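You operate a simulated robot arm through the tools that you are given. There is no shell and no other tool.

You are at the controls of a simulated robot arm. One attempt, no reset.

Task
Put the soft tomatoes in the flared bowl and salt them.
Fine: a soft one shows a dark spot; sound ones stay out. Take two spoonfuls of salt from the squat jar with the tin spoon on the counter, lay it back and seat the jar's lid.

The check looks at the end state, three seconds after you hand in, the way a careful person would. Anything else that was tipped, shoved, dropped, spilled or broken makes it a failure. Lids that push on must go on centred and level and be pressed home; caps that screw on are set level and turned clockwise until they are tight.

Robot
A 7-joint arm with a two-finger parallel gripper, fixed in place. Base frame: the origin is on the floor under the middle of its stand, x ahead of it, y to its left, z up; the work surface is at about z = 800. Readings come in mm, rad, newtons and seconds.
It reaches about 1479 mm from its shoulder. Its first joint turns from -2.897 to 2.897 rad. Payload 4.4 kg.
The TCP is the grasp point between the finger pads, 23 mm short of the fingertips. In the tool frame z runs along the fingers and y along their closing line. Largest opening 94 mm; finger width 38, thickness 10; the body of the gripper, 54 by 96 mm, starts 39 mm behind the TCP.
Orientation is told as [roll, pitch, yaw] about the base's x, y, z axes, in that order, counted from this pose: with the fingers straight down and closing along the base's y, the tool's x points along the base's -x, its y along +y and its z along -z.

Tools
- The arm moves only by the tool drive_tool. Its argument "commands" is a list of rows, each an object of numbers (a shift or turn left out is 0, a gripper value left out holds the last): "dx", "dy", "dz": the shift along the tool's x, y, z in units of 500 mm (1.0 is 500 mm); "ax", "ay", "az": the turn, a rotation vector about the tool's x, y, z in units of 180 degrees (1.0 is 180 degrees); "gripper": the opening, from 0 (shut) to 1 (fully open). In form: [{"dx": .., "dy": .., "dz": .., "ax": .., "ay": .., "az": .., "gripper": ..}, ...]. A call has 1 to 20 rows; each row is the pose to reach, as a shift and turn from the pose commanded when the call began, along the tool's axes at that moment. A call with a number of a shift or a turn outside -1 to 1 is refused whole. Rows are played at 5 a second. More than 50 mm and 0.15 rad between two rows, or a gripper value outside its range, and nothing of the call is played. Where a pose cannot be reached the arm comes as near as it can. A force on the tool above 40 N (or 10 N above the force at the start of the call, whichever is more), or a blocked arm, ends the call early, and 0.2 s more pass. Each finger travels about 72 mm/s and halts on what it meets, pressing with about 45 N; the grip force reading is that of the motor and also rises with nothing between the fingers. The clock runs only during rows and for 0.2 s after the last one: add rows that repeat a pose to give the fingers time. It gives the time, the measured TCP pose, the force on the tool (base axes), the opening and the grip force at its end, in the units of the frame above (readings bear some noise), with the torque about the TCP (base axes, N m) and any sound that the robot's microphone picked up.
- Cameras (640 x 400 px; columns grow to the right, rows downward): "scene" is fixed at [68.9, 646.2, 1367.5]; the picture's right is [0.29, -0.96, 0.00], its down [-0.41, -0.12, -0.90] and it looks along [0.86, 0.26, -0.43] (base axes); focal length 214 px, centre (320, 200). "wrist" rides on the gripper at [86, 16, -75] in the tool frame; the picture's right is [-0.18, 0.98, 0.00], its down [-0.58, -0.11, -0.81] and it looks along [-0.79, -0.15, 0.59] (tool axes); focal length 243 px, centre (320, 200). There is no depth. A picture from a camera that has moved, and an enlarged one, comes with that camera's place and axes in the base frame and with its lens. The place of the scene camera against the robot may be out by one fixed shift of up to 25 mm in any direction.
- snapshot(camera): a new picture of that camera. No time passes.
- zoom(camera, box): a new picture of the part [left, top, right, bottom] of that camera's present view, enlarged. No time passes.
- hand_in(): hands the job in; it is judged then, once.

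Nothing tells you positions but the pictures and the camera data. Unless the task says otherwise, let go and move clear before handing in.

The tools are called after "Call:" by a JSON object that holds its "op" and its "data". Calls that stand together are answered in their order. drive_tool: Moves the arm, as the interface text tells. Its arguments: {"type":"object","properties":{"commands":{"type":"array","items":{"type":"object","properties":{"dx":{"type":"number"},"dy":{"type":"number"},"dz":{"type":"number"},"ax":{"type":"number"},"ay":{"type":"number"},"az":{"type":"number"},"gripper":{"type":"number"}}}}},"required":["commands"]} The other tools are called the same way: snapshot (camera) takes a picture; zoom (camera, box) takes an enlarged picture of a part of a camera's view; hand_in () hands the job in.

At the start:

```text
time_s: 0.0
ee_pos: [641.7, 264.8, 1143.6]
tool_rot: [0.001, -0.001, 0.0]
ft_force: [0.1, -0.2, 0.5]
wrist_torque: [-0.03, -0.01, -0.03]
width: 93.8
grip_force: 0.1
```

scene: 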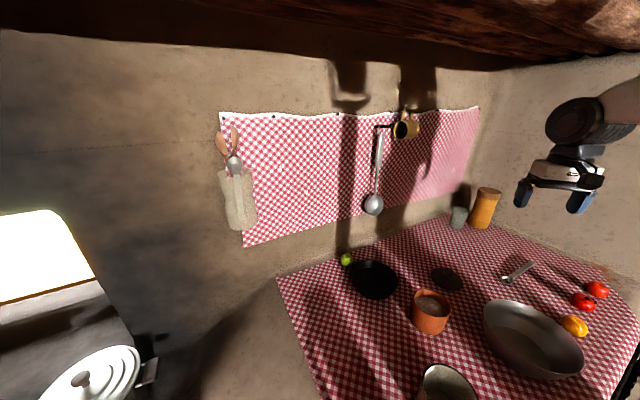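
wrist: 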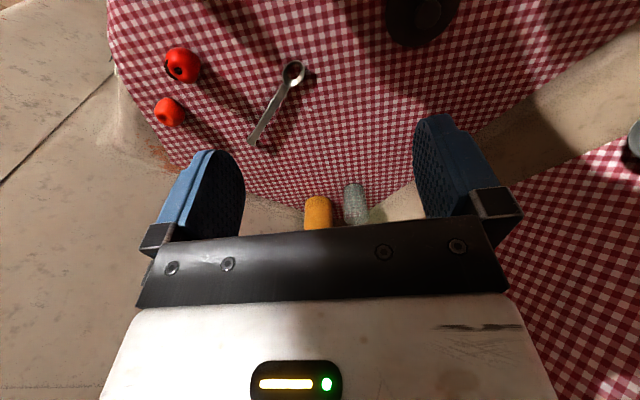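

I see a counter with a checked cloth, a wide flared bowl, an orange/terracotta jar, some tomatoes (red, orange and perhaps a green one), a tin spoon and a dark disc that may be the jar's lid. I'll take enlarged pictures to identify everything before moving.

Call:
{"op": "zoom", "data": {"camera": "scene", "box": [480, 240, 640, 340]}}

Call:
{"op": "zoom", "data": {"camera": "scene", "box": [320, 240, 480, 340]}}

Call:
{"op": "zoom", "data": {"camera": "scene", "box": [400, 300, 640, 400]}}

Call:
{"op": "zoom", "data": {"camera": "wrist", "box": [100, 20, 340, 170]}}

Call:
{"op": "zoom", "data": {"camera": "scene", "box": [400, 160, 560, 260]}}

```text
4.00 times, centred on (560, 290) of scene
camera zoom: at [68.9, 646.2, 1367.5], right [0.29, -0.96, 0.0], down [-0.41, -0.12, -0.9], along [0.86, 0.26, -0.43], focal length 858 px, centre (-640, -160)
```

zoom: 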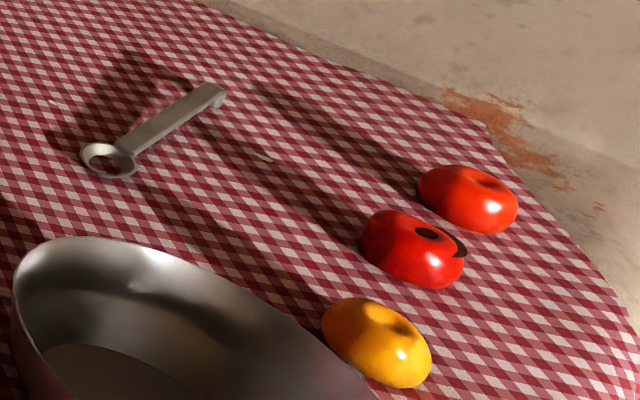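

```text
4.00 times, centred on (400, 290) of scene
camera zoom: at [68.9, 646.2, 1367.5], right [0.29, -0.96, 0.0], down [-0.41, -0.12, -0.9], along [0.86, 0.26, -0.43], focal length 858 px, centre (0, -160)
```

zoom: 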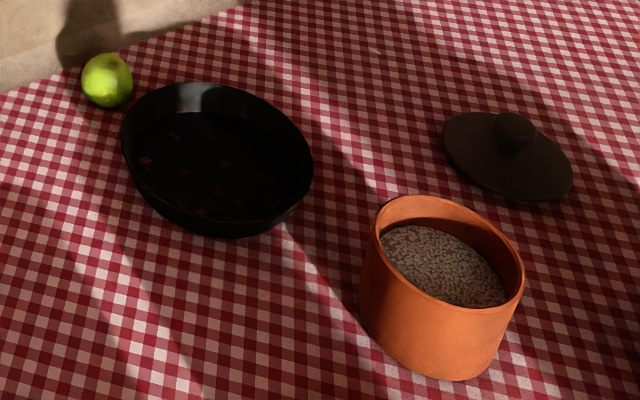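

```text
2.67 times, centred on (520, 350) of scene
camera zoom: at [68.9, 646.2, 1367.5], right [0.29, -0.96, 0.0], down [-0.41, -0.12, -0.9], along [0.86, 0.26, -0.43], focal length 572 px, centre (-213, -200)
```

zoom: 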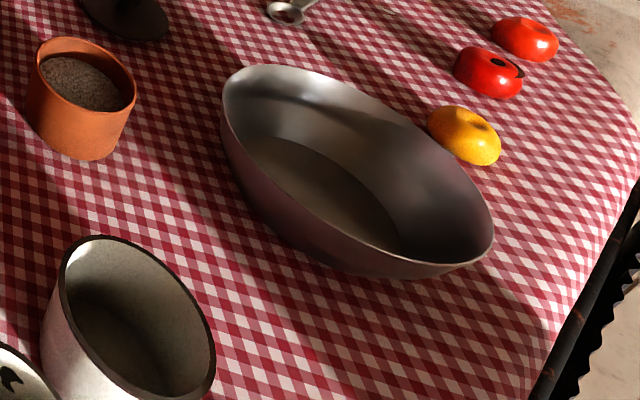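

```text
2.67 times, centred on (220, 95) of wrist
camera zoom: at [555.2, 281.8, 1217.6], right [0.18, 0.98, 0.0], down [0.58, -0.11, 0.81], along [0.79, -0.15, -0.59], focal length 647 px, centre (587, 480)
```

zoom: 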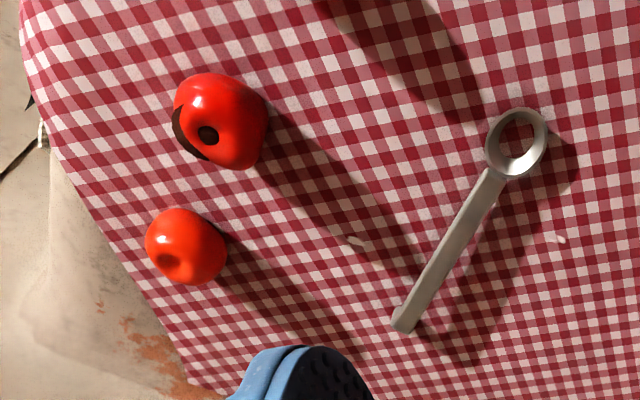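

```text
4.00 times, centred on (480, 210) of scene
camera zoom: at [68.9, 646.2, 1367.5], right [0.29, -0.96, 0.0], down [-0.41, -0.12, -0.9], along [0.86, 0.26, -0.43], focal length 858 px, centre (-320, 160)
```

zoom: 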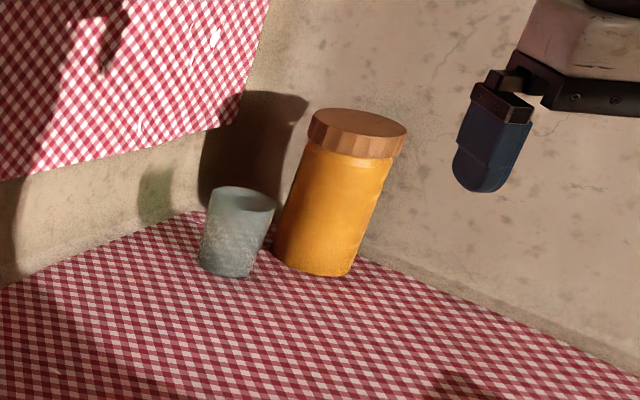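

The spotted red tomato is near (693, 38), a second red one near (763, -40), a yellow one near (593, 121), and the big bowl near (522, 242). The open terracotta jar is around (490, 480). I'll bring the wrist camera back to survey the near side before touching anything.

Call:
{"op": "drive_tool", "data": {"commands": [{"dx": 0.08, "dy": 0.04}, {"dx": 0.16, "dy": 0.08}, {"dx": 0.24, "dy": 0.12}, {"dx": 0.32, "dy": 0.16}, {"dx": 0.4, "dy": 0.2}, {"dx": 0.44, "dy": 0.22}, {"dx": 0.44, "dy": 0.22}]}}

Call:
{"op": "snapshot", "data": {"camera": "wrist"}}

Call:
{"op": "snapshot", "data": {"camera": "scene"}}

```text
time_s: 1.6
ee_pos: [424.6, 374.6, 1142.1]
tool_rot: [-0.001, 0.0, 0.0]
ft_force: [0.6, -0.5, 0.7]
wrist_torque: [-0.01, 0.01, 0.02]
width: 94.2
grip_force: 0.1
```

```text
taken
camera wrist: at [337.2, 391.2, 1216.0], right [0.18, 0.98, 0.0], down [0.58, -0.11, 0.81], along [0.79, -0.15, -0.59], focal length 243 px, centre (320, 200)
```

wrist: 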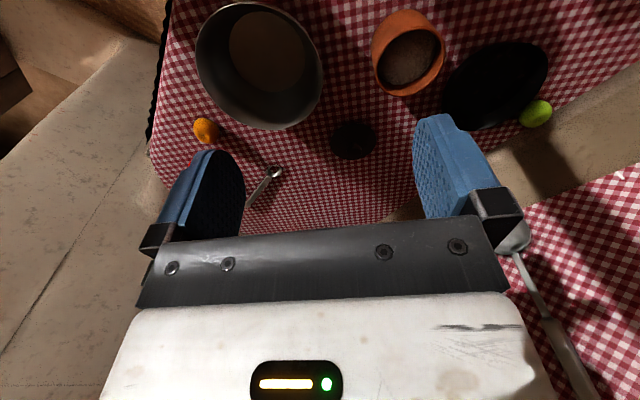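

```text
taken
```

scene: 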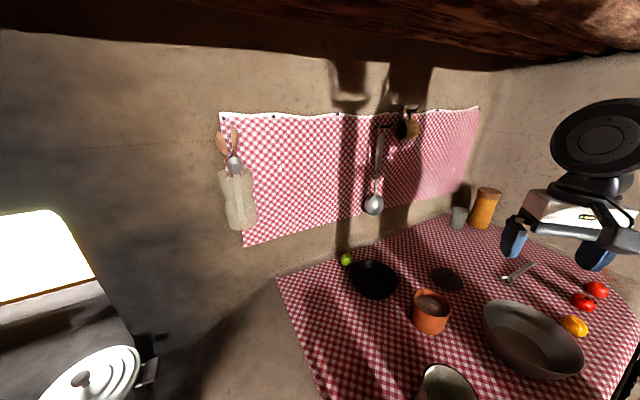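

The wrist picture shows the bowl, the salt jar, the black dish and the yellow and green fruit. I'll enlarge these areas for detail.

Call:
{"op": "zoom", "data": {"camera": "wrist", "box": [160, 0, 400, 150]}}

Call:
{"op": "zoom", "data": {"camera": "wrist", "box": [330, 0, 570, 150]}}

Call:
{"op": "zoom", "data": {"camera": "wrist", "box": [170, 90, 290, 165]}}

Call:
{"op": "zoom", "data": {"camera": "scene", "box": [200, 100, 280, 150]}}

Call:
{"op": "zoom", "data": {"camera": "scene", "box": [0, 200, 320, 400]}}

```text
2.67 times, centred on (280, 75) of wrist
camera zoom: at [337.2, 391.2, 1216.0], right [0.18, 0.98, 0.0], down [0.58, -0.11, 0.81], along [0.79, -0.15, -0.59], focal length 647 px, centre (427, 533)
```

zoom: 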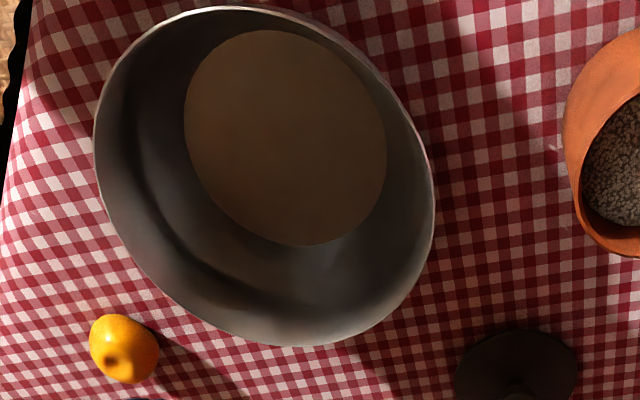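

```text
2.67 times, centred on (450, 75) of wrist
camera zoom: at [337.2, 391.2, 1216.0], right [0.18, 0.98, 0.0], down [0.58, -0.11, 0.81], along [0.79, -0.15, -0.59], focal length 647 px, centre (-27, 533)
```

zoom: 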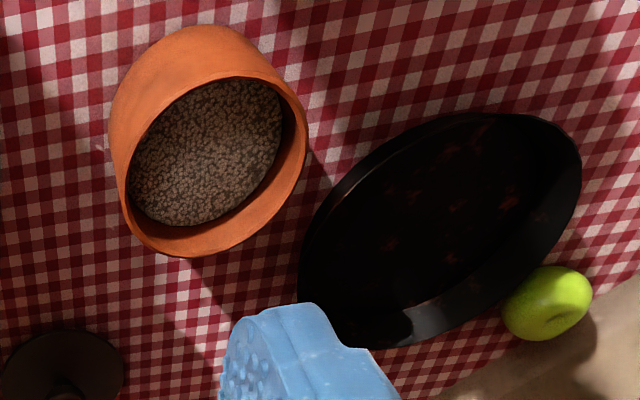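

```text
5.33 times, centred on (230, 128) of wrist
camera zoom: at [337.2, 391.2, 1216.0], right [0.18, 0.98, 0.0], down [0.58, -0.11, 0.81], along [0.79, -0.15, -0.59], focal length 1294 px, centre (800, 587)
```

zoom: 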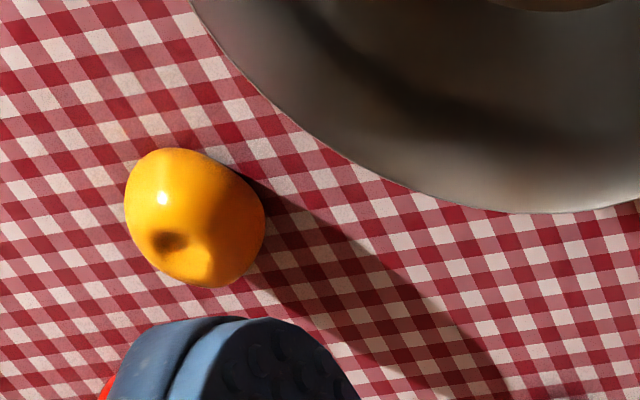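

```text
8.00 times, centred on (240, 125) of scene
camera zoom: at [68.9, 646.2, 1367.5], right [0.29, -0.96, 0.0], down [-0.41, -0.12, -0.9], along [0.86, 0.26, -0.43], focal length 1716 px, centre (960, 800)
```

zoom: 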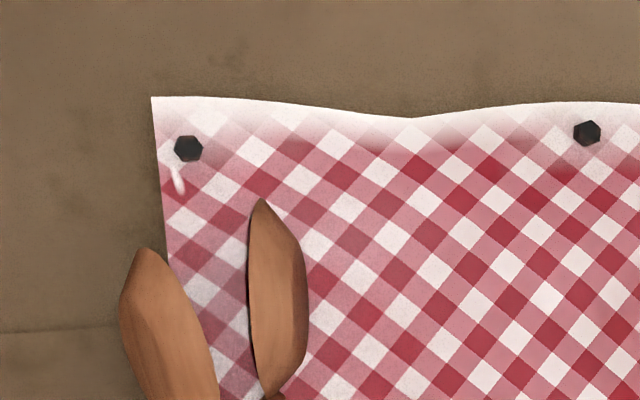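

```text
2.00 times, centred on (160, 300) of scene
camera zoom: at [68.9, 646.2, 1367.5], right [0.29, -0.96, 0.0], down [-0.41, -0.12, -0.9], along [0.86, 0.26, -0.43], focal length 429 px, centre (640, 0)
```

zoom: 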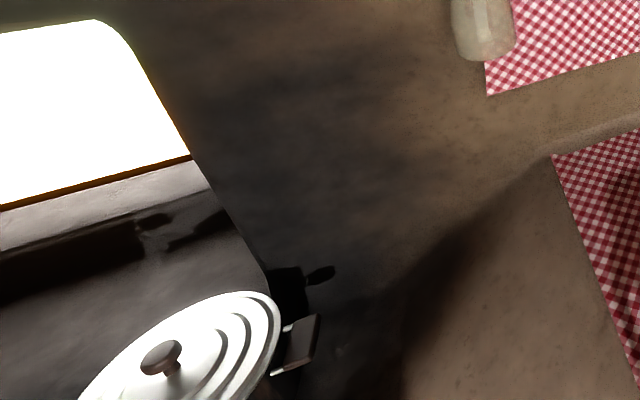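

Nothing yet shows the near-robot corner of the counter fully. I'll tilt the wrist camera further downward and move back and up to see the grey pot and whatever sits beside it.

Call:
{"op": "drive_tool", "data": {"commands": [{"dx": 0.05, "dy": 0.025, "dz": -0.05, "ay": 0.04}, {"dx": 0.1, "dy": 0.05, "dz": -0.1, "ay": 0.08}, {"dx": 0.15, "dy": 0.075, "dz": -0.15, "ay": 0.12}, {"dx": 0.2, "dy": 0.1, "dz": -0.2, "ay": 0.16}, {"dx": 0.2, "dy": 0.1, "dz": -0.2, "ay": 0.16}]}}

Call:
{"op": "snapshot", "data": {"camera": "wrist"}}

```text
time_s: 2.8
ee_pos: [320.6, 424.2, 1243.9]
tool_rot: [0.0, 0.505, 0.0]
ft_force: [0.2, 0.1, -0.1]
wrist_torque: [0.0, -0.01, 0.0]
width: 94.0
grip_force: 0.1
```

```text
taken
camera wrist: at [280.8, 441.7, 1349.4], right [0.16, 0.98, -0.09], down [0.9, -0.11, 0.43], along [0.41, -0.15, -0.9], focal length 243 px, centre (320, 200)
```

wrist: 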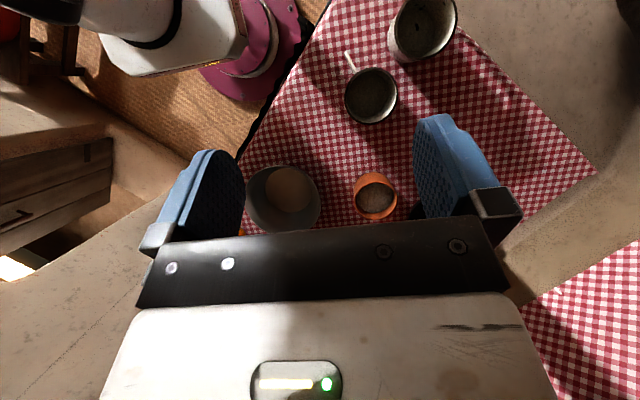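

There are two more pots near the robot. I'll enlarge them.

Call:
{"op": "zoom", "data": {"camera": "wrist", "box": [320, 0, 480, 100]}}

Call:
{"op": "zoom", "data": {"camera": "wrist", "box": [230, 130, 430, 255]}}

Call:
{"op": "zoom", "data": {"camera": "wrist", "box": [320, 50, 440, 125]}}

```text
4.00 times, centred on (400, 50) of wrist
camera zoom: at [280.8, 441.7, 1349.4], right [0.16, 0.98, -0.09], down [0.9, -0.11, 0.43], along [0.41, -0.15, -0.9], focal length 970 px, centre (0, 800)
```

zoom: 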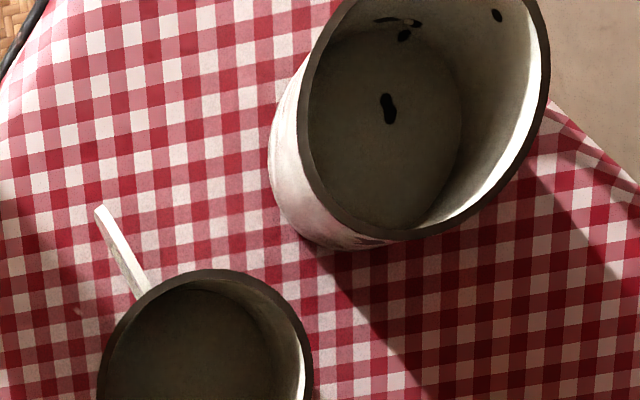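

```text
3.20 times, centred on (330, 192) of wrist
camera zoom: at [280.8, 441.7, 1349.4], right [0.16, 0.98, -0.09], down [0.9, -0.11, 0.43], along [0.41, -0.15, -0.9], focal length 776 px, centre (288, 224)
```

zoom: 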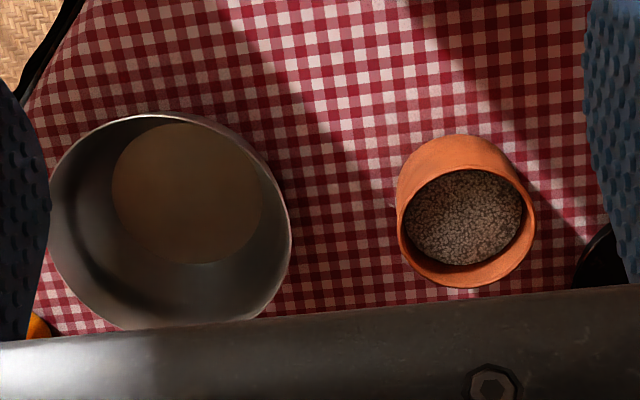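

```text
5.33 times, centred on (380, 88) of wrist
camera zoom: at [280.8, 441.7, 1349.4], right [0.16, 0.98, -0.09], down [0.9, -0.11, 0.43], along [0.41, -0.15, -0.9], focal length 1294 px, centre (0, 800)
```

zoom: 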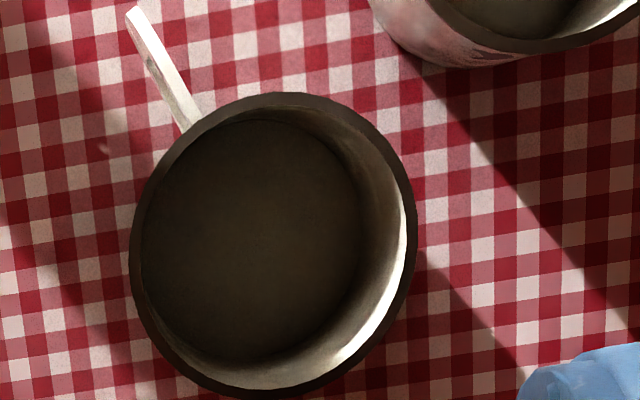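

The jar, bowl and pots are clear now: the flared bowl is the wide metal one, and the squat jar is the terracotta one. Next I'll go look closely at the two red tomatoes and the spoon.

Call:
{"op": "drive_tool", "data": {"commands": [{"dx": -0.0593, "dy": -0.0586, "dz": 0.007, "ay": -0.0114}, {"dx": -0.1186, "dy": -0.1171, "dz": 0.014, "ay": -0.0229}, {"dx": -0.1779, "dy": -0.1757, "dz": 0.021, "ay": -0.0343}, {"dx": -0.2371, "dy": -0.2343, "dz": 0.028, "ay": -0.0457}, {"dx": -0.2964, "dy": -0.2929, "dz": 0.035, "ay": -0.0571}, {"dx": -0.3557, "dy": -0.3514, "dz": 0.042, "ay": -0.0686}, {"dx": -0.415, "dy": -0.41, "dz": 0.049, "ay": -0.08}, {"dx": -0.4743, "dy": -0.4686, "dz": 0.056, "ay": -0.0914}, {"dx": -0.5336, "dy": -0.5271, "dz": 0.063, "ay": -0.1029}, {"dx": -0.5929, "dy": -0.5857, "dz": 0.07, "ay": -0.1143}, {"dx": -0.6521, "dy": -0.6443, "dz": 0.077, "ay": -0.1257}, {"dx": -0.7114, "dy": -0.7029, "dz": 0.084, "ay": -0.1371}, {"dx": -0.7707, "dy": -0.7614, "dz": 0.091, "ay": -0.1486}, {"dx": -0.83, "dy": -0.82, "dz": 0.098, "ay": -0.16}, {"dx": -0.83, "dy": -0.82, "dz": 0.098, "ay": -0.16}]}}

Call:
{"op": "snapshot", "data": {"camera": "wrist"}}

Call:
{"op": "zoom", "data": {"camera": "wrist", "box": [160, 0, 400, 150]}}

```text
time_s: 6.0
ee_pos: [662.6, 16.1, 1002.4]
tool_rot: [0.001, 0.001, -0.001]
ft_force: [0.5, -0.2, 0.1]
wrist_torque: [0.04, -0.01, -0.01]
width: 94.1
grip_force: 0.0
```

```text
taken
camera wrist: at [575.4, 32.5, 1075.0], right [0.18, 0.98, 0.0], down [0.58, -0.11, 0.81], along [0.79, -0.15, -0.59], focal length 243 px, centre (320, 200)
```

wrist: 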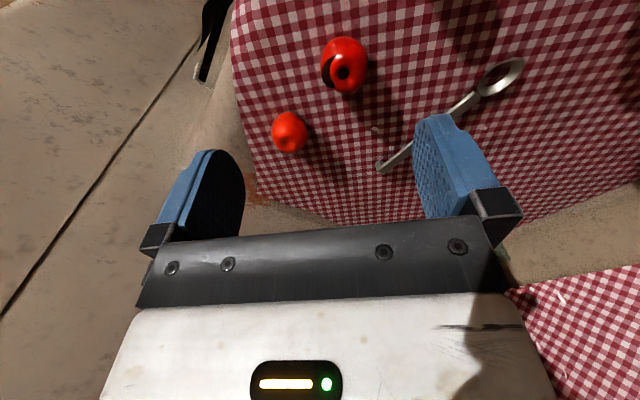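

```text
2.67 times, centred on (280, 75) of wrist
camera zoom: at [575.4, 32.5, 1075.0], right [0.18, 0.98, 0.0], down [0.58, -0.11, 0.81], along [0.79, -0.15, -0.59], focal length 647 px, centre (427, 533)
```

zoom: 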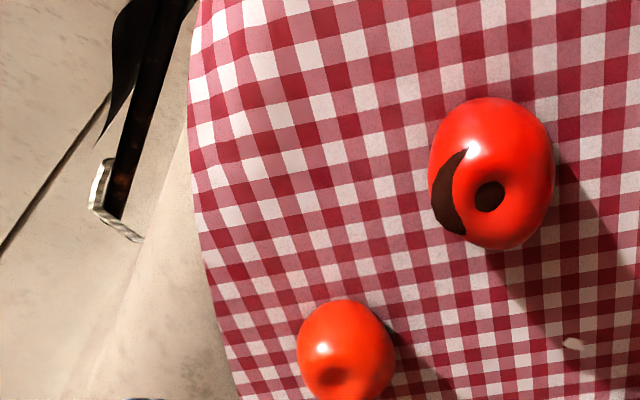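

The red tomato at (693, 34) has an obvious dark spot. The second red tomato at (761, -41) looks clean from here. I need views from other sides, so I'll yaw the hand to look from the -y side.

Call:
{"op": "drive_tool", "data": {"commands": [{"dx": -0.0112, "dy": -0.0193, "dz": 0.007, "az": -0.0417}, {"dx": -0.0223, "dy": -0.0387, "dz": 0.014, "az": -0.0833}, {"dx": -0.0335, "dy": -0.058, "dz": 0.021, "az": -0.125}, {"dx": -0.0447, "dy": -0.0773, "dz": 0.028, "az": -0.1667}, {"dx": -0.0558, "dy": -0.0967, "dz": 0.035, "az": -0.2083}, {"dx": -0.067, "dy": -0.116, "dz": 0.042, "az": -0.25}, {"dx": -0.0782, "dy": -0.1353, "dz": 0.049, "az": -0.2917}, {"dx": -0.0893, "dy": -0.1547, "dz": 0.056, "az": -0.3333}, {"dx": -0.1005, "dy": -0.174, "dz": 0.063, "az": -0.375}, {"dx": -0.1117, "dy": -0.1933, "dz": 0.07, "az": -0.4167}, {"dx": -0.1228, "dy": -0.2127, "dz": 0.077, "az": -0.4583}, {"dx": -0.134, "dy": -0.232, "dz": 0.084, "az": -0.5}, {"dx": -0.134, "dy": -0.232, "dz": 0.084, "az": -0.5}]}}

Call:
{"op": "snapshot", "data": {"camera": "wrist"}}

Call:
{"op": "snapshot", "data": {"camera": "scene"}}

```text
time_s: 8.8
ee_pos: [729.6, -98.6, 960.3]
tool_rot: [0.001, 0.0, 1.572]
ft_force: [0.4, -0.3, 0.5]
wrist_torque: [-0.01, 0.0, -0.03]
width: 93.8
grip_force: 0.1
```

```text
taken
camera wrist: at [713.1, -186.4, 1033.1], right [-0.98, 0.18, 0.0], down [0.11, 0.58, 0.81], along [0.15, 0.79, -0.59], focal length 243 px, centre (320, 200)
```

wrist: 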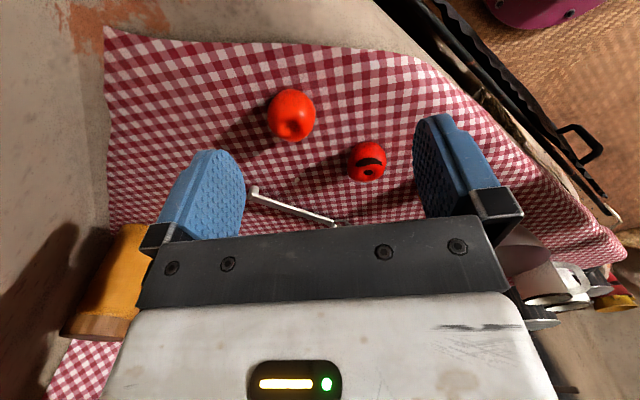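

```text
taken
```

scene: 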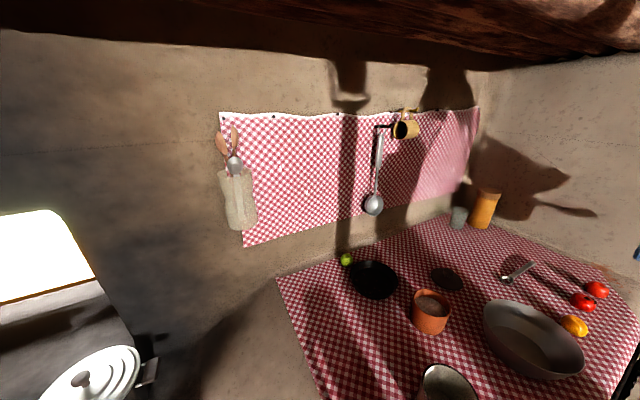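

Call:
{"op": "zoom", "data": {"camera": "wrist", "box": [240, 70, 400, 170]}}

Call:
{"op": "zoom", "data": {"camera": "wrist", "box": [240, 140, 400, 240]}}

```text
4.00 times, centred on (320, 120) of wrist
camera zoom: at [713.1, -186.4, 1033.1], right [-0.98, 0.18, 0.0], down [0.11, 0.58, 0.81], along [0.15, 0.79, -0.59], focal length 970 px, centre (320, 520)
```

zoom: 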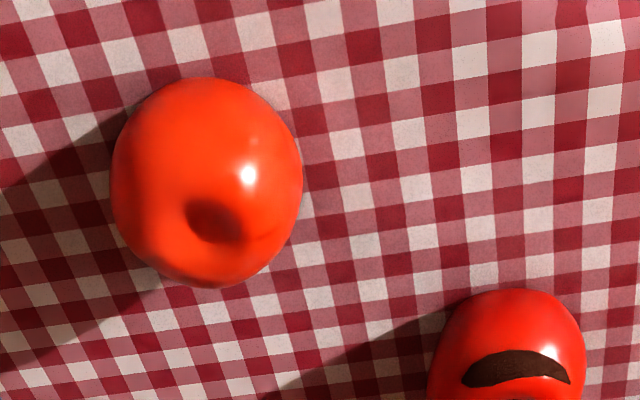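

```text
4.00 times, centred on (320, 190) of wrist
camera zoom: at [713.1, -186.4, 1033.1], right [-0.98, 0.18, 0.0], down [0.11, 0.58, 0.81], along [0.15, 0.79, -0.59], focal length 970 px, centre (320, 240)
```

zoom: 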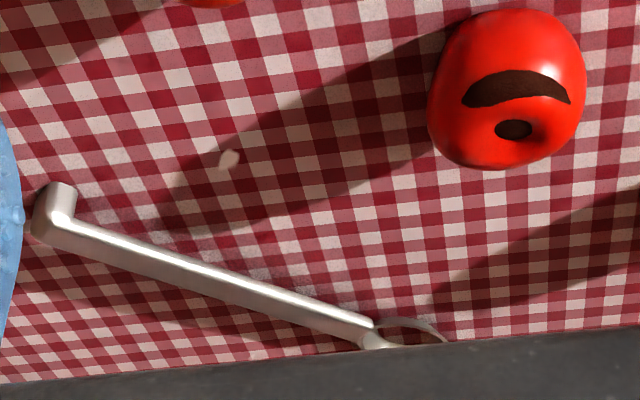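

The second red tomato is also clean on its -y side. I'll swing round to see its far side and then check the yellow and green ones.

Call:
{"op": "drive_tool", "data": {"commands": [{"dx": -0.004, "dy": -0.024, "dz": -0.002, "az": -0.0417}, {"dx": -0.008, "dy": -0.048, "dz": -0.004, "az": -0.0833}, {"dx": -0.012, "dy": -0.072, "dz": -0.006, "az": -0.125}, {"dx": -0.016, "dy": -0.096, "dz": -0.008, "az": -0.1667}, {"dx": -0.02, "dy": -0.12, "dz": -0.01, "az": -0.2083}, {"dx": -0.024, "dy": -0.144, "dz": -0.012, "az": -0.25}, {"dx": -0.028, "dy": -0.168, "dz": -0.014, "az": -0.2917}, {"dx": -0.032, "dy": -0.192, "dz": -0.016, "az": -0.3333}, {"dx": -0.036, "dy": -0.216, "dz": -0.018, "az": -0.375}, {"dx": -0.04, "dy": -0.24, "dz": -0.02, "az": -0.4167}, {"dx": -0.04, "dy": -0.24, "dz": -0.02, "az": -0.4167}]}}

Call:
{"op": "snapshot", "data": {"camera": "wrist"}}

Call:
{"op": "snapshot", "data": {"camera": "scene"}}

```text
time_s: 10.9
ee_pos: [832.2, -79.9, 968.2]
tool_rot: [0.002, -0.008, 2.767]
ft_force: [-53.2, 28.5, 21.7]
wrist_torque: [-3.81, -6.23, -1.38]
width: 94.1
grip_force: 0.0
stopped in row 10: the force on the tool passed its limit at 237 N (the readings are from after the stop); the commanded pose is now the measured one
```

```text
taken
camera wrist: at [906.6, -126.9, 1041.0], right [-0.53, -0.85, 0.0], down [-0.49, 0.31, 0.81], along [-0.69, 0.43, -0.58], focal length 243 px, centre (320, 200)
```

wrist: 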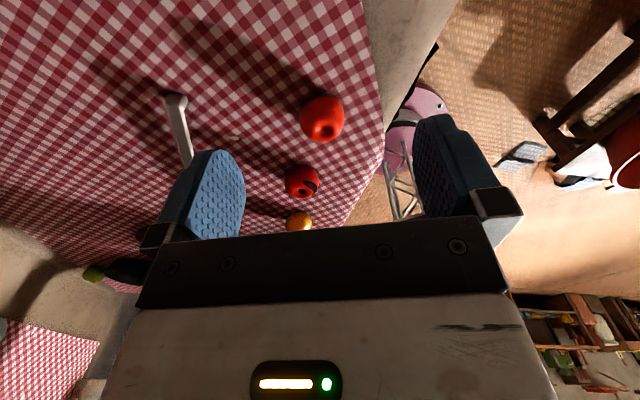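

```text
taken
```

scene: 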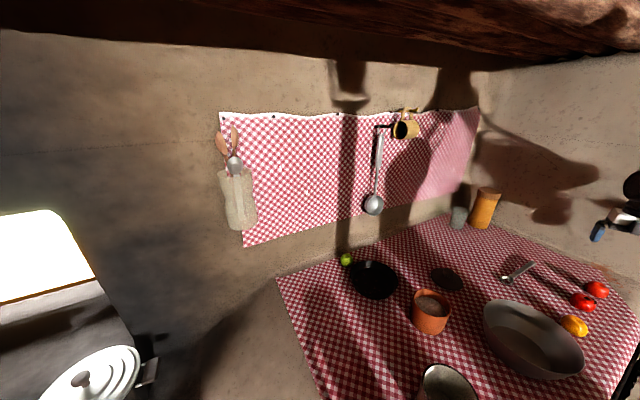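

The hand has touched the right-hand wall, so I'll note the view from here and then back away. First I'll enlarge the view of the tomatoes' far sides.

Call:
{"op": "zoom", "data": {"camera": "wrist", "box": [250, 80, 410, 180]}}

Call:
{"op": "zoom", "data": {"camera": "wrist", "box": [260, 150, 380, 225]}}

Call:
{"op": "zoom", "data": {"camera": "wrist", "box": [60, 230, 160, 292]}}

```text
4.00 times, centred on (330, 130) of wrist
camera zoom: at [906.6, -126.9, 1041.0], right [-0.53, -0.85, 0.0], down [-0.49, 0.31, 0.81], along [-0.69, 0.43, -0.58], focal length 970 px, centre (280, 480)
```

zoom: 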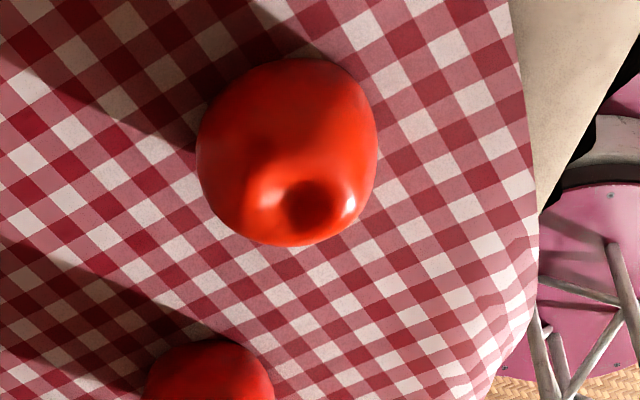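

```text
5.33 times, centred on (320, 188) of wrist
camera zoom: at [906.6, -126.9, 1041.0], right [-0.53, -0.85, 0.0], down [-0.49, 0.31, 0.81], along [-0.69, 0.43, -0.58], focal length 1294 px, centre (320, 267)
```

zoom: 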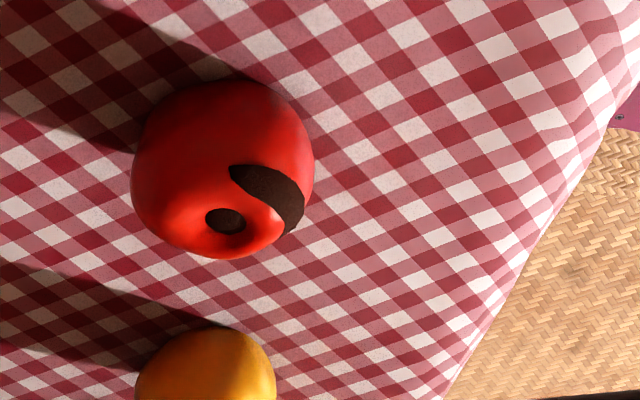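

```text
6.40 times, centred on (110, 261) of wrist
camera zoom: at [906.6, -126.9, 1041.0], right [-0.53, -0.85, 0.0], down [-0.49, 0.31, 0.81], along [-0.69, 0.43, -0.58], focal length 1553 px, centre (1664, -190)
```

zoom: 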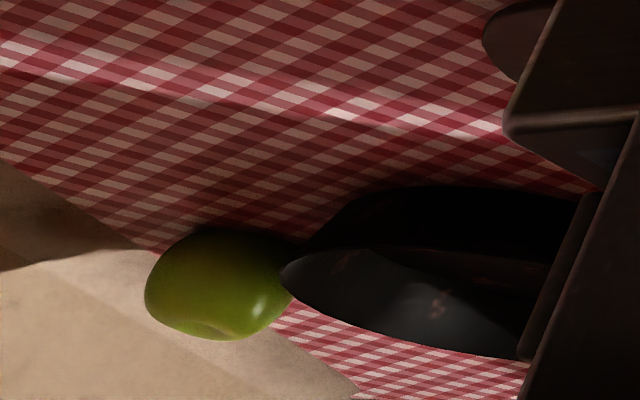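

No spot shows on the far side of the second red tomato. Now I'll back off the wall toward the counter and rise, still facing back, so I can see the yellow tomato from behind.

Call:
{"op": "drive_tool", "data": {"commands": [{"dx": -0.06, "dy": -0.01, "dz": -0.02}, {"dx": -0.12, "dy": -0.02, "dz": -0.06}, {"dx": -0.18, "dy": -0.03, "dz": -0.11}, {"dx": -0.23, "dy": -0.038, "dz": -0.18}, {"dx": -0.23, "dy": -0.038, "dz": -0.18}]}}

Call:
{"op": "snapshot", "data": {"camera": "wrist"}}

Call:
{"op": "zoom", "data": {"camera": "wrist", "box": [220, 50, 420, 175]}}

Call:
{"op": "snapshot", "data": {"camera": "scene"}}

```text
time_s: 12.1
ee_pos: [733.4, -24.8, 1057.8]
tool_rot: [0.003, -0.011, 2.767]
ft_force: [0.5, -0.1, -0.1]
wrist_torque: [0.0, 0.0, -0.01]
width: 94.1
grip_force: 0.1
```

```text
taken
camera wrist: at [808.8, -70.8, 1130.2], right [-0.53, -0.85, 0.0], down [-0.49, 0.31, 0.81], along [-0.69, 0.43, -0.58], focal length 243 px, centre (320, 200)
```

wrist: 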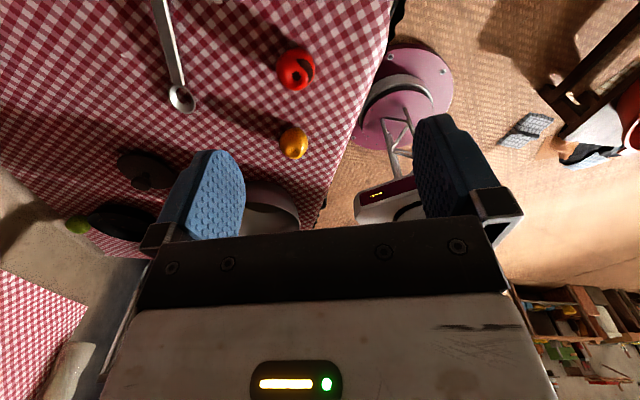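

```text
3.20 times, centred on (320, 112) of wrist
camera zoom: at [808.8, -70.8, 1130.2], right [-0.53, -0.85, 0.0], down [-0.49, 0.31, 0.81], along [-0.69, 0.43, -0.58], focal length 776 px, centre (320, 480)
```

zoom: 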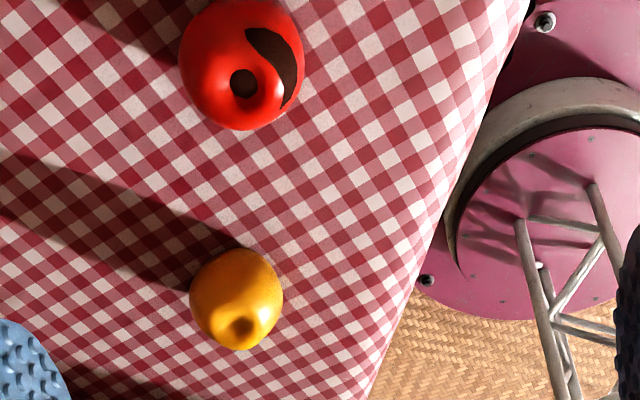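

```text
taken
```

scene: 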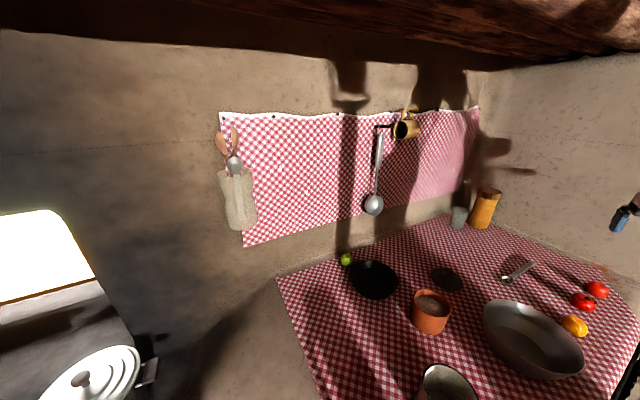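

The yellow tomato is clean from behind as well. I'll unwind the wrist to the neutral yaw and look at the yellow one from the other side.

Call:
{"op": "drive_tool", "data": {"commands": [{"dx": -0.0261, "dy": 0.0007, "dz": 0.004, "az": 0.0463}, {"dx": -0.0522, "dy": 0.0013, "dz": 0.008, "az": 0.0927}, {"dx": -0.0783, "dy": 0.002, "dz": 0.012, "az": 0.139}, {"dx": -0.1043, "dy": 0.0026, "dz": 0.016, "az": 0.1854}, {"dx": -0.1304, "dy": 0.0033, "dz": 0.02, "az": 0.2317}, {"dx": -0.1565, "dy": 0.0039, "dz": 0.024, "az": 0.2781}, {"dx": -0.1826, "dy": 0.0046, "dz": 0.028, "az": 0.3244}, {"dx": -0.2087, "dy": 0.0053, "dz": 0.032, "az": 0.3708}, {"dx": -0.2348, "dy": 0.0059, "dz": 0.036, "az": 0.4171}, {"dx": -0.2608, "dy": 0.0066, "dz": 0.04, "az": 0.4635}, {"dx": -0.2869, "dy": 0.0072, "dz": 0.044, "az": 0.5098}, {"dx": -0.313, "dy": 0.0079, "dz": 0.048, "az": 0.5562}, {"dx": -0.3391, "dy": 0.0086, "dz": 0.052, "az": 0.6025}, {"dx": -0.3652, "dy": 0.0092, "dz": 0.056, "az": 0.6489}, {"dx": -0.3913, "dy": 0.0099, "dz": 0.06, "az": 0.6952}, {"dx": -0.4173, "dy": 0.0105, "dz": 0.064, "az": 0.7416}, {"dx": -0.4434, "dy": 0.0112, "dz": 0.068, "az": 0.7879}, {"dx": -0.4695, "dy": 0.0118, "dz": 0.072, "az": 0.8343}, {"dx": -0.4956, "dy": 0.0125, "dz": 0.076, "az": 0.8806}, {"dx": -0.4956, "dy": 0.0125, "dz": 0.076, "az": 0.8806}]}}

Call:
{"op": "snapshot", "data": {"camera": "wrist"}}

Call:
{"op": "zoom", "data": {"camera": "wrist", "box": [240, 60, 400, 160]}}

```text
time_s: 16.3
ee_pos: [500.0, 63.2, 1022.7]
tool_rot: [0.001, 0.009, -0.001]
ft_force: [0.6, -0.5, -0.3]
wrist_torque: [0.0, 0.02, -0.01]
width: 94.0
grip_force: 0.1
```

```text
taken
camera wrist: at [413.6, 80.5, 1096.5], right [0.19, 0.98, 0.0], down [0.59, -0.11, 0.8], along [0.79, -0.15, -0.6], focal length 243 px, centre (320, 200)
```

wrist: 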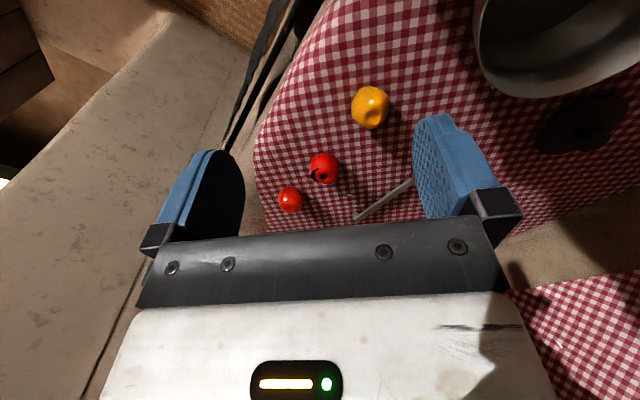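

```text
4.00 times, centred on (320, 110) of wrist
camera zoom: at [413.6, 80.5, 1096.5], right [0.19, 0.98, 0.0], down [0.59, -0.11, 0.8], along [0.79, -0.15, -0.6], focal length 970 px, centre (320, 560)
```

zoom: 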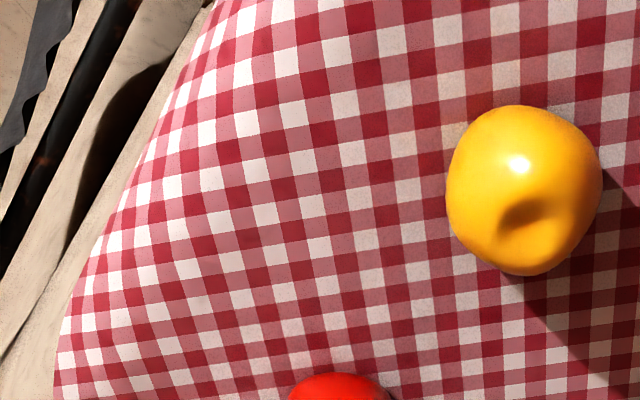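

The yellow tomato looks sound all round. I'll check the second red tomato from the +y side, to finish ruling it in or out, before picking anything.

Call:
{"op": "drive_tool", "data": {"commands": [{"dx": -0.0333, "dy": -0.0032, "dz": 0.0028, "az": 0.0417}, {"dx": -0.0667, "dy": -0.0063, "dz": 0.0057, "az": 0.0833}, {"dx": -0.1, "dy": -0.0095, "dz": 0.0085, "az": 0.125}, {"dx": -0.1333, "dy": -0.0127, "dz": 0.0113, "az": 0.1667}, {"dx": -0.1667, "dy": -0.0158, "dz": 0.0142, "az": 0.2083}, {"dx": -0.2, "dy": -0.019, "dz": 0.017, "az": 0.25}, {"dx": -0.2333, "dy": -0.0222, "dz": 0.0198, "az": 0.2917}, {"dx": -0.2667, "dy": -0.0253, "dz": 0.0227, "az": 0.3333}, {"dx": -0.3, "dy": -0.0285, "dz": 0.0255, "az": 0.375}, {"dx": -0.3333, "dy": -0.0317, "dz": 0.0283, "az": 0.4167}, {"dx": -0.3667, "dy": -0.0348, "dz": 0.0312, "az": 0.4583}, {"dx": -0.4, "dy": -0.038, "dz": 0.034, "az": 0.5}, {"dx": -0.4, "dy": -0.038, "dz": 0.034, "az": 0.5}]}}

Call:
{"op": "snapshot", "data": {"camera": "wrist"}}

Call:
{"op": "zoom", "data": {"camera": "wrist", "box": [240, 80, 400, 180]}}

```text
time_s: 19.1
ee_pos: [700.9, 42.5, 1002.5]
tool_rot: [-0.007, 0.001, -1.571]
ft_force: [-0.6, -0.1, 0.8]
wrist_torque: [0.02, 0.02, -0.01]
width: 94.2
grip_force: 0.0
```

```text
taken
camera wrist: at [717.1, 129.4, 1076.0], right [0.98, -0.19, -0.01], down [-0.1, -0.58, 0.81], along [-0.16, -0.79, -0.59], focal length 243 px, centre (320, 200)
```

wrist: 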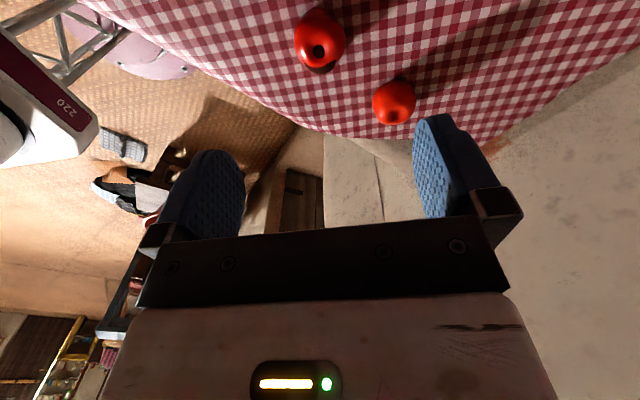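

```text
4.00 times, centred on (320, 130) of wrist
camera zoom: at [717.1, 129.4, 1076.0], right [0.98, -0.19, -0.01], down [-0.1, -0.58, 0.81], along [-0.16, -0.79, -0.59], focal length 970 px, centre (320, 480)
```

zoom: 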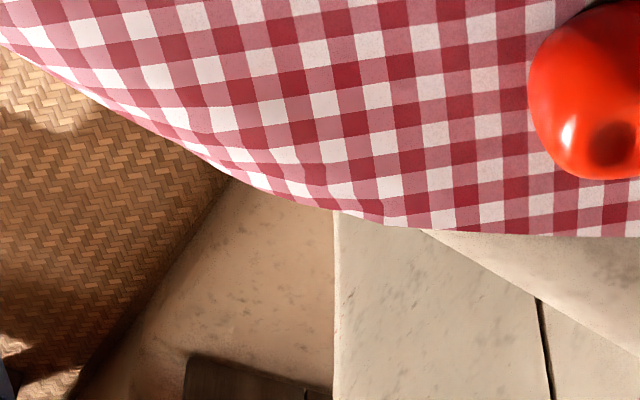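

Call:
{"op": "zoom", "data": {"camera": "wrist", "box": [280, 0, 440, 100]}}

Call:
{"op": "zoom", "data": {"camera": "wrist", "box": [360, 65, 440, 115]}}

Call:
{"op": "zoom", "data": {"camera": "scene", "box": [330, 245, 370, 270]}}

```text
4.00 times, centred on (360, 50) of wrist
camera zoom: at [717.1, 129.4, 1076.0], right [0.98, -0.19, -0.01], down [-0.1, -0.58, 0.81], along [-0.16, -0.79, -0.59], focal length 970 px, centre (160, 800)
```

zoom: 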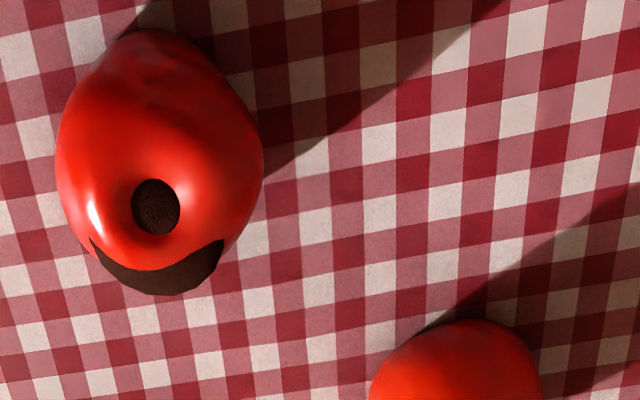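

```text
8.00 times, centred on (400, 90) of wrist
camera zoom: at [717.1, 129.4, 1076.0], right [0.98, -0.19, -0.01], down [-0.1, -0.58, 0.81], along [-0.16, -0.79, -0.59], focal length 1941 px, centre (-320, 1080)
```

zoom: 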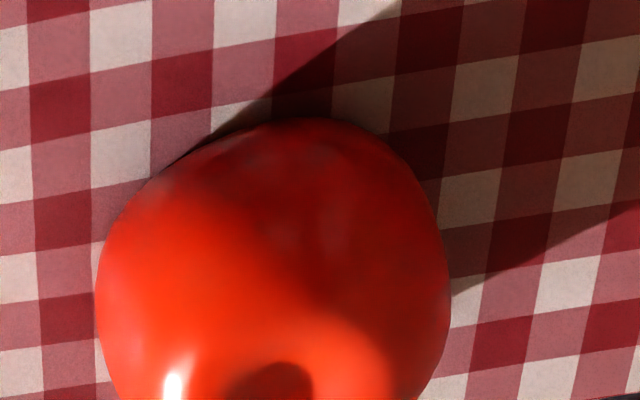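

```text
16.00 times, centred on (350, 258) of scene
camera zoom: at [68.9, 646.2, 1367.5], right [0.29, -0.96, 0.0], down [-0.41, -0.12, -0.9], along [0.86, 0.26, -0.43], focal length 3432 px, centre (-160, -720)
```

zoom: 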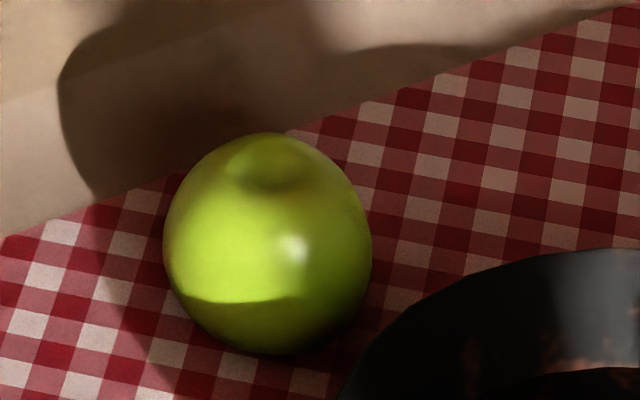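

The second red tomato is clean on every side seen. Only the green one remains to check, so I'll swing over toward it by the back-left wall, staying high.

Call:
{"op": "drive_tool", "data": {"commands": [{"dx": 0.0562, "dy": -0.0127, "dz": -0.0142, "az": -0.0455}, {"dx": 0.1124, "dy": -0.0255, "dz": -0.0284, "az": -0.0909}, {"dx": 0.1685, "dy": -0.0382, "dz": -0.0425, "az": -0.1364}, {"dx": 0.2247, "dy": -0.0509, "dz": -0.0567, "az": -0.1818}, {"dx": 0.2809, "dy": -0.0636, "dz": -0.0709, "az": -0.2273}, {"dx": 0.3371, "dy": -0.0764, "dz": -0.0851, "az": -0.2727}, {"dx": 0.3933, "dy": -0.0891, "dz": -0.0993, "az": -0.3182}, {"dx": 0.4495, "dy": -0.1018, "dz": -0.1135, "az": -0.3636}, {"dx": 0.5056, "dy": -0.1145, "dz": -0.1276, "az": -0.4091}, {"dx": 0.5618, "dy": -0.1273, "dz": -0.1418, "az": -0.4545}, {"dx": 0.618, "dy": -0.14, "dz": -0.156, "az": -0.5}, {"dx": 0.618, "dy": -0.14, "dz": -0.156, "az": -0.5}]}}

Call:
{"op": "drive_tool", "data": {"commands": [{"dx": 0.0175, "dy": 0.0774, "az": -0.0313}, {"dx": 0.035, "dy": 0.1548, "az": -0.0625}, {"dx": 0.0525, "dy": 0.2321, "az": -0.0938}, {"dx": 0.07, "dy": 0.3095, "az": -0.125}, {"dx": 0.0875, "dy": 0.3869, "az": -0.1563}, {"dx": 0.105, "dy": 0.4643, "az": -0.1875}, {"dx": 0.1225, "dy": 0.5416, "az": -0.2188}, {"dx": 0.14, "dy": 0.619, "az": -0.25}, {"dx": 0.14, "dy": 0.619, "az": -0.25}]}}

Call:
{"op": "snapshot", "data": {"camera": "wrist"}}

Call:
{"op": "zoom", "data": {"camera": "wrist", "box": [200, 50, 440, 200]}}

```text
time_s: 21.7
ee_pos: [632.0, 352.0, 1082.3]
tool_rot: [0.003, 0.012, -0.001]
ft_force: [0.4, -0.7, -0.2]
wrist_torque: [0.0, -0.02, -0.01]
width: 93.7
grip_force: 0.0
```

```text
time_s: 23.7
ee_pos: [564.0, 662.7, 1084.3]
tool_rot: [0.009, 0.005, 0.786]
ft_force: [0.3, 0.2, 1.2]
wrist_torque: [-0.02, 0.01, 0.01]
width: 93.9
grip_force: 0.0
```

```text
taken
camera wrist: at [490.8, 614.0, 1158.5], right [-0.57, 0.82, 0.01], down [0.5, 0.33, 0.8], along [0.66, 0.46, -0.6], focal length 243 px, centre (320, 200)
```

wrist: 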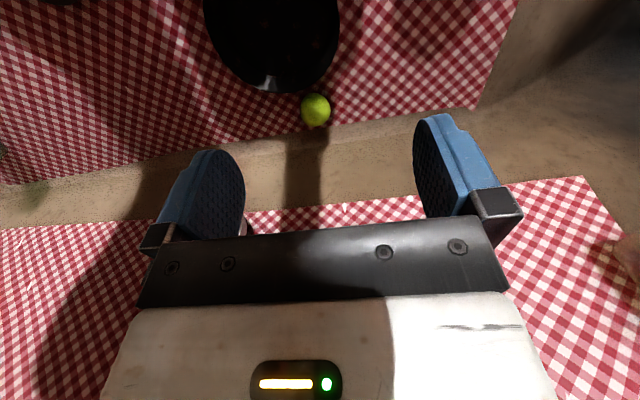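

```text
2.67 times, centred on (320, 125) of wrist
camera zoom: at [490.8, 614.0, 1158.5], right [-0.57, 0.82, 0.01], down [0.5, 0.33, 0.8], along [0.66, 0.46, -0.6], focal length 647 px, centre (320, 400)
```

zoom: 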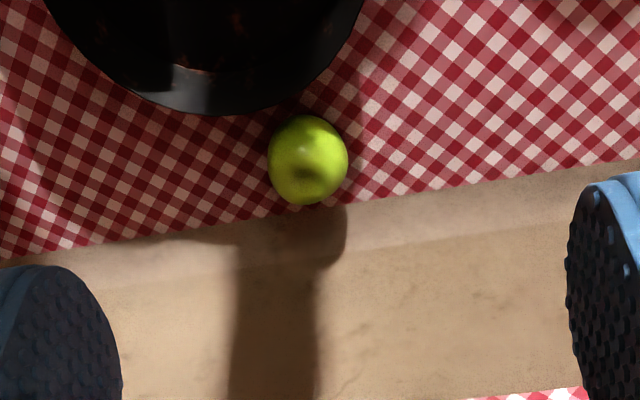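

The green fruit also looks sound. I'll check the black dish's inside and the far corner for any other tomatoes.

Call:
{"op": "zoom", "data": {"camera": "wrist", "box": [190, 0, 350, 100]}}

Call:
{"op": "zoom", "data": {"camera": "wrist", "box": [295, 90, 335, 115]}}

Call:
{"op": "zoom", "data": {"camera": "wrist", "box": [0, 100, 160, 200]}}

Call:
{"op": "zoom", "data": {"camera": "scene", "box": [440, 180, 520, 230]}}

```text
4.00 times, centred on (270, 50) of wrist
camera zoom: at [490.8, 614.0, 1158.5], right [-0.57, 0.82, 0.01], down [0.5, 0.33, 0.8], along [0.66, 0.46, -0.6], focal length 970 px, centre (520, 800)
```

zoom: 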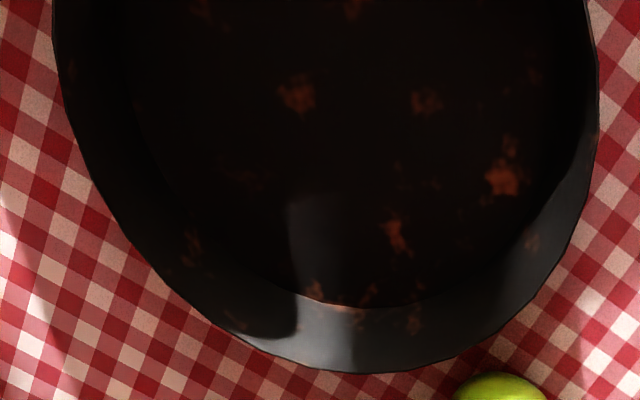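

```text
16.00 times, centred on (315, 102) of wrist
camera zoom: at [490.8, 614.0, 1158.5], right [-0.57, 0.82, 0.01], down [0.5, 0.33, 0.8], along [0.66, 0.46, -0.6], focal length 3882 px, centre (400, 1760)
```

zoom: 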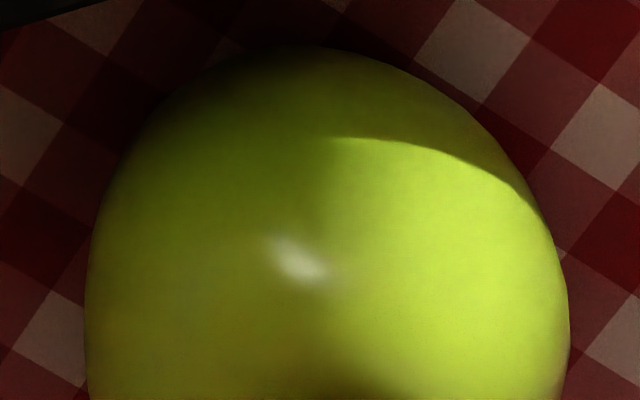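

```text
4.00 times, centred on (80, 150) of wrist
camera zoom: at [490.8, 614.0, 1158.5], right [-0.57, 0.82, 0.01], down [0.5, 0.33, 0.8], along [0.66, 0.46, -0.6], focal length 970 px, centre (1280, 400)
```

zoom: 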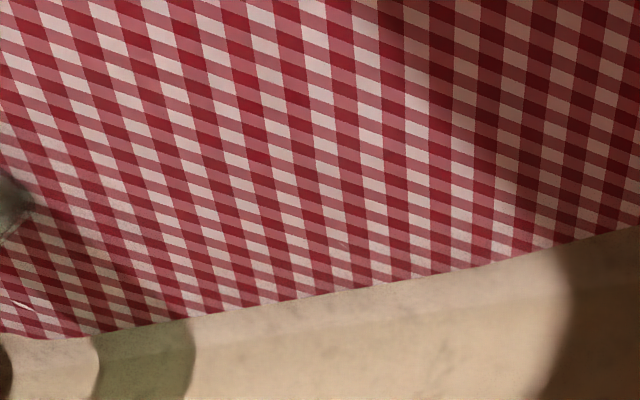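

```text
8.00 times, centred on (480, 205) of scene
camera zoom: at [68.9, 646.2, 1367.5], right [0.29, -0.96, 0.0], down [-0.41, -0.12, -0.9], along [0.86, 0.26, -0.43], focal length 1716 px, centre (-960, 160)
```

zoom: 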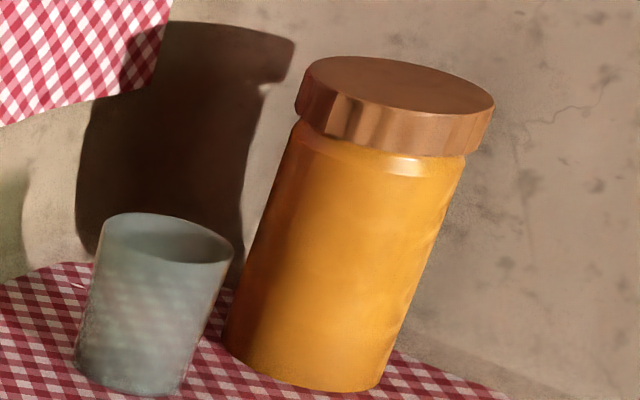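

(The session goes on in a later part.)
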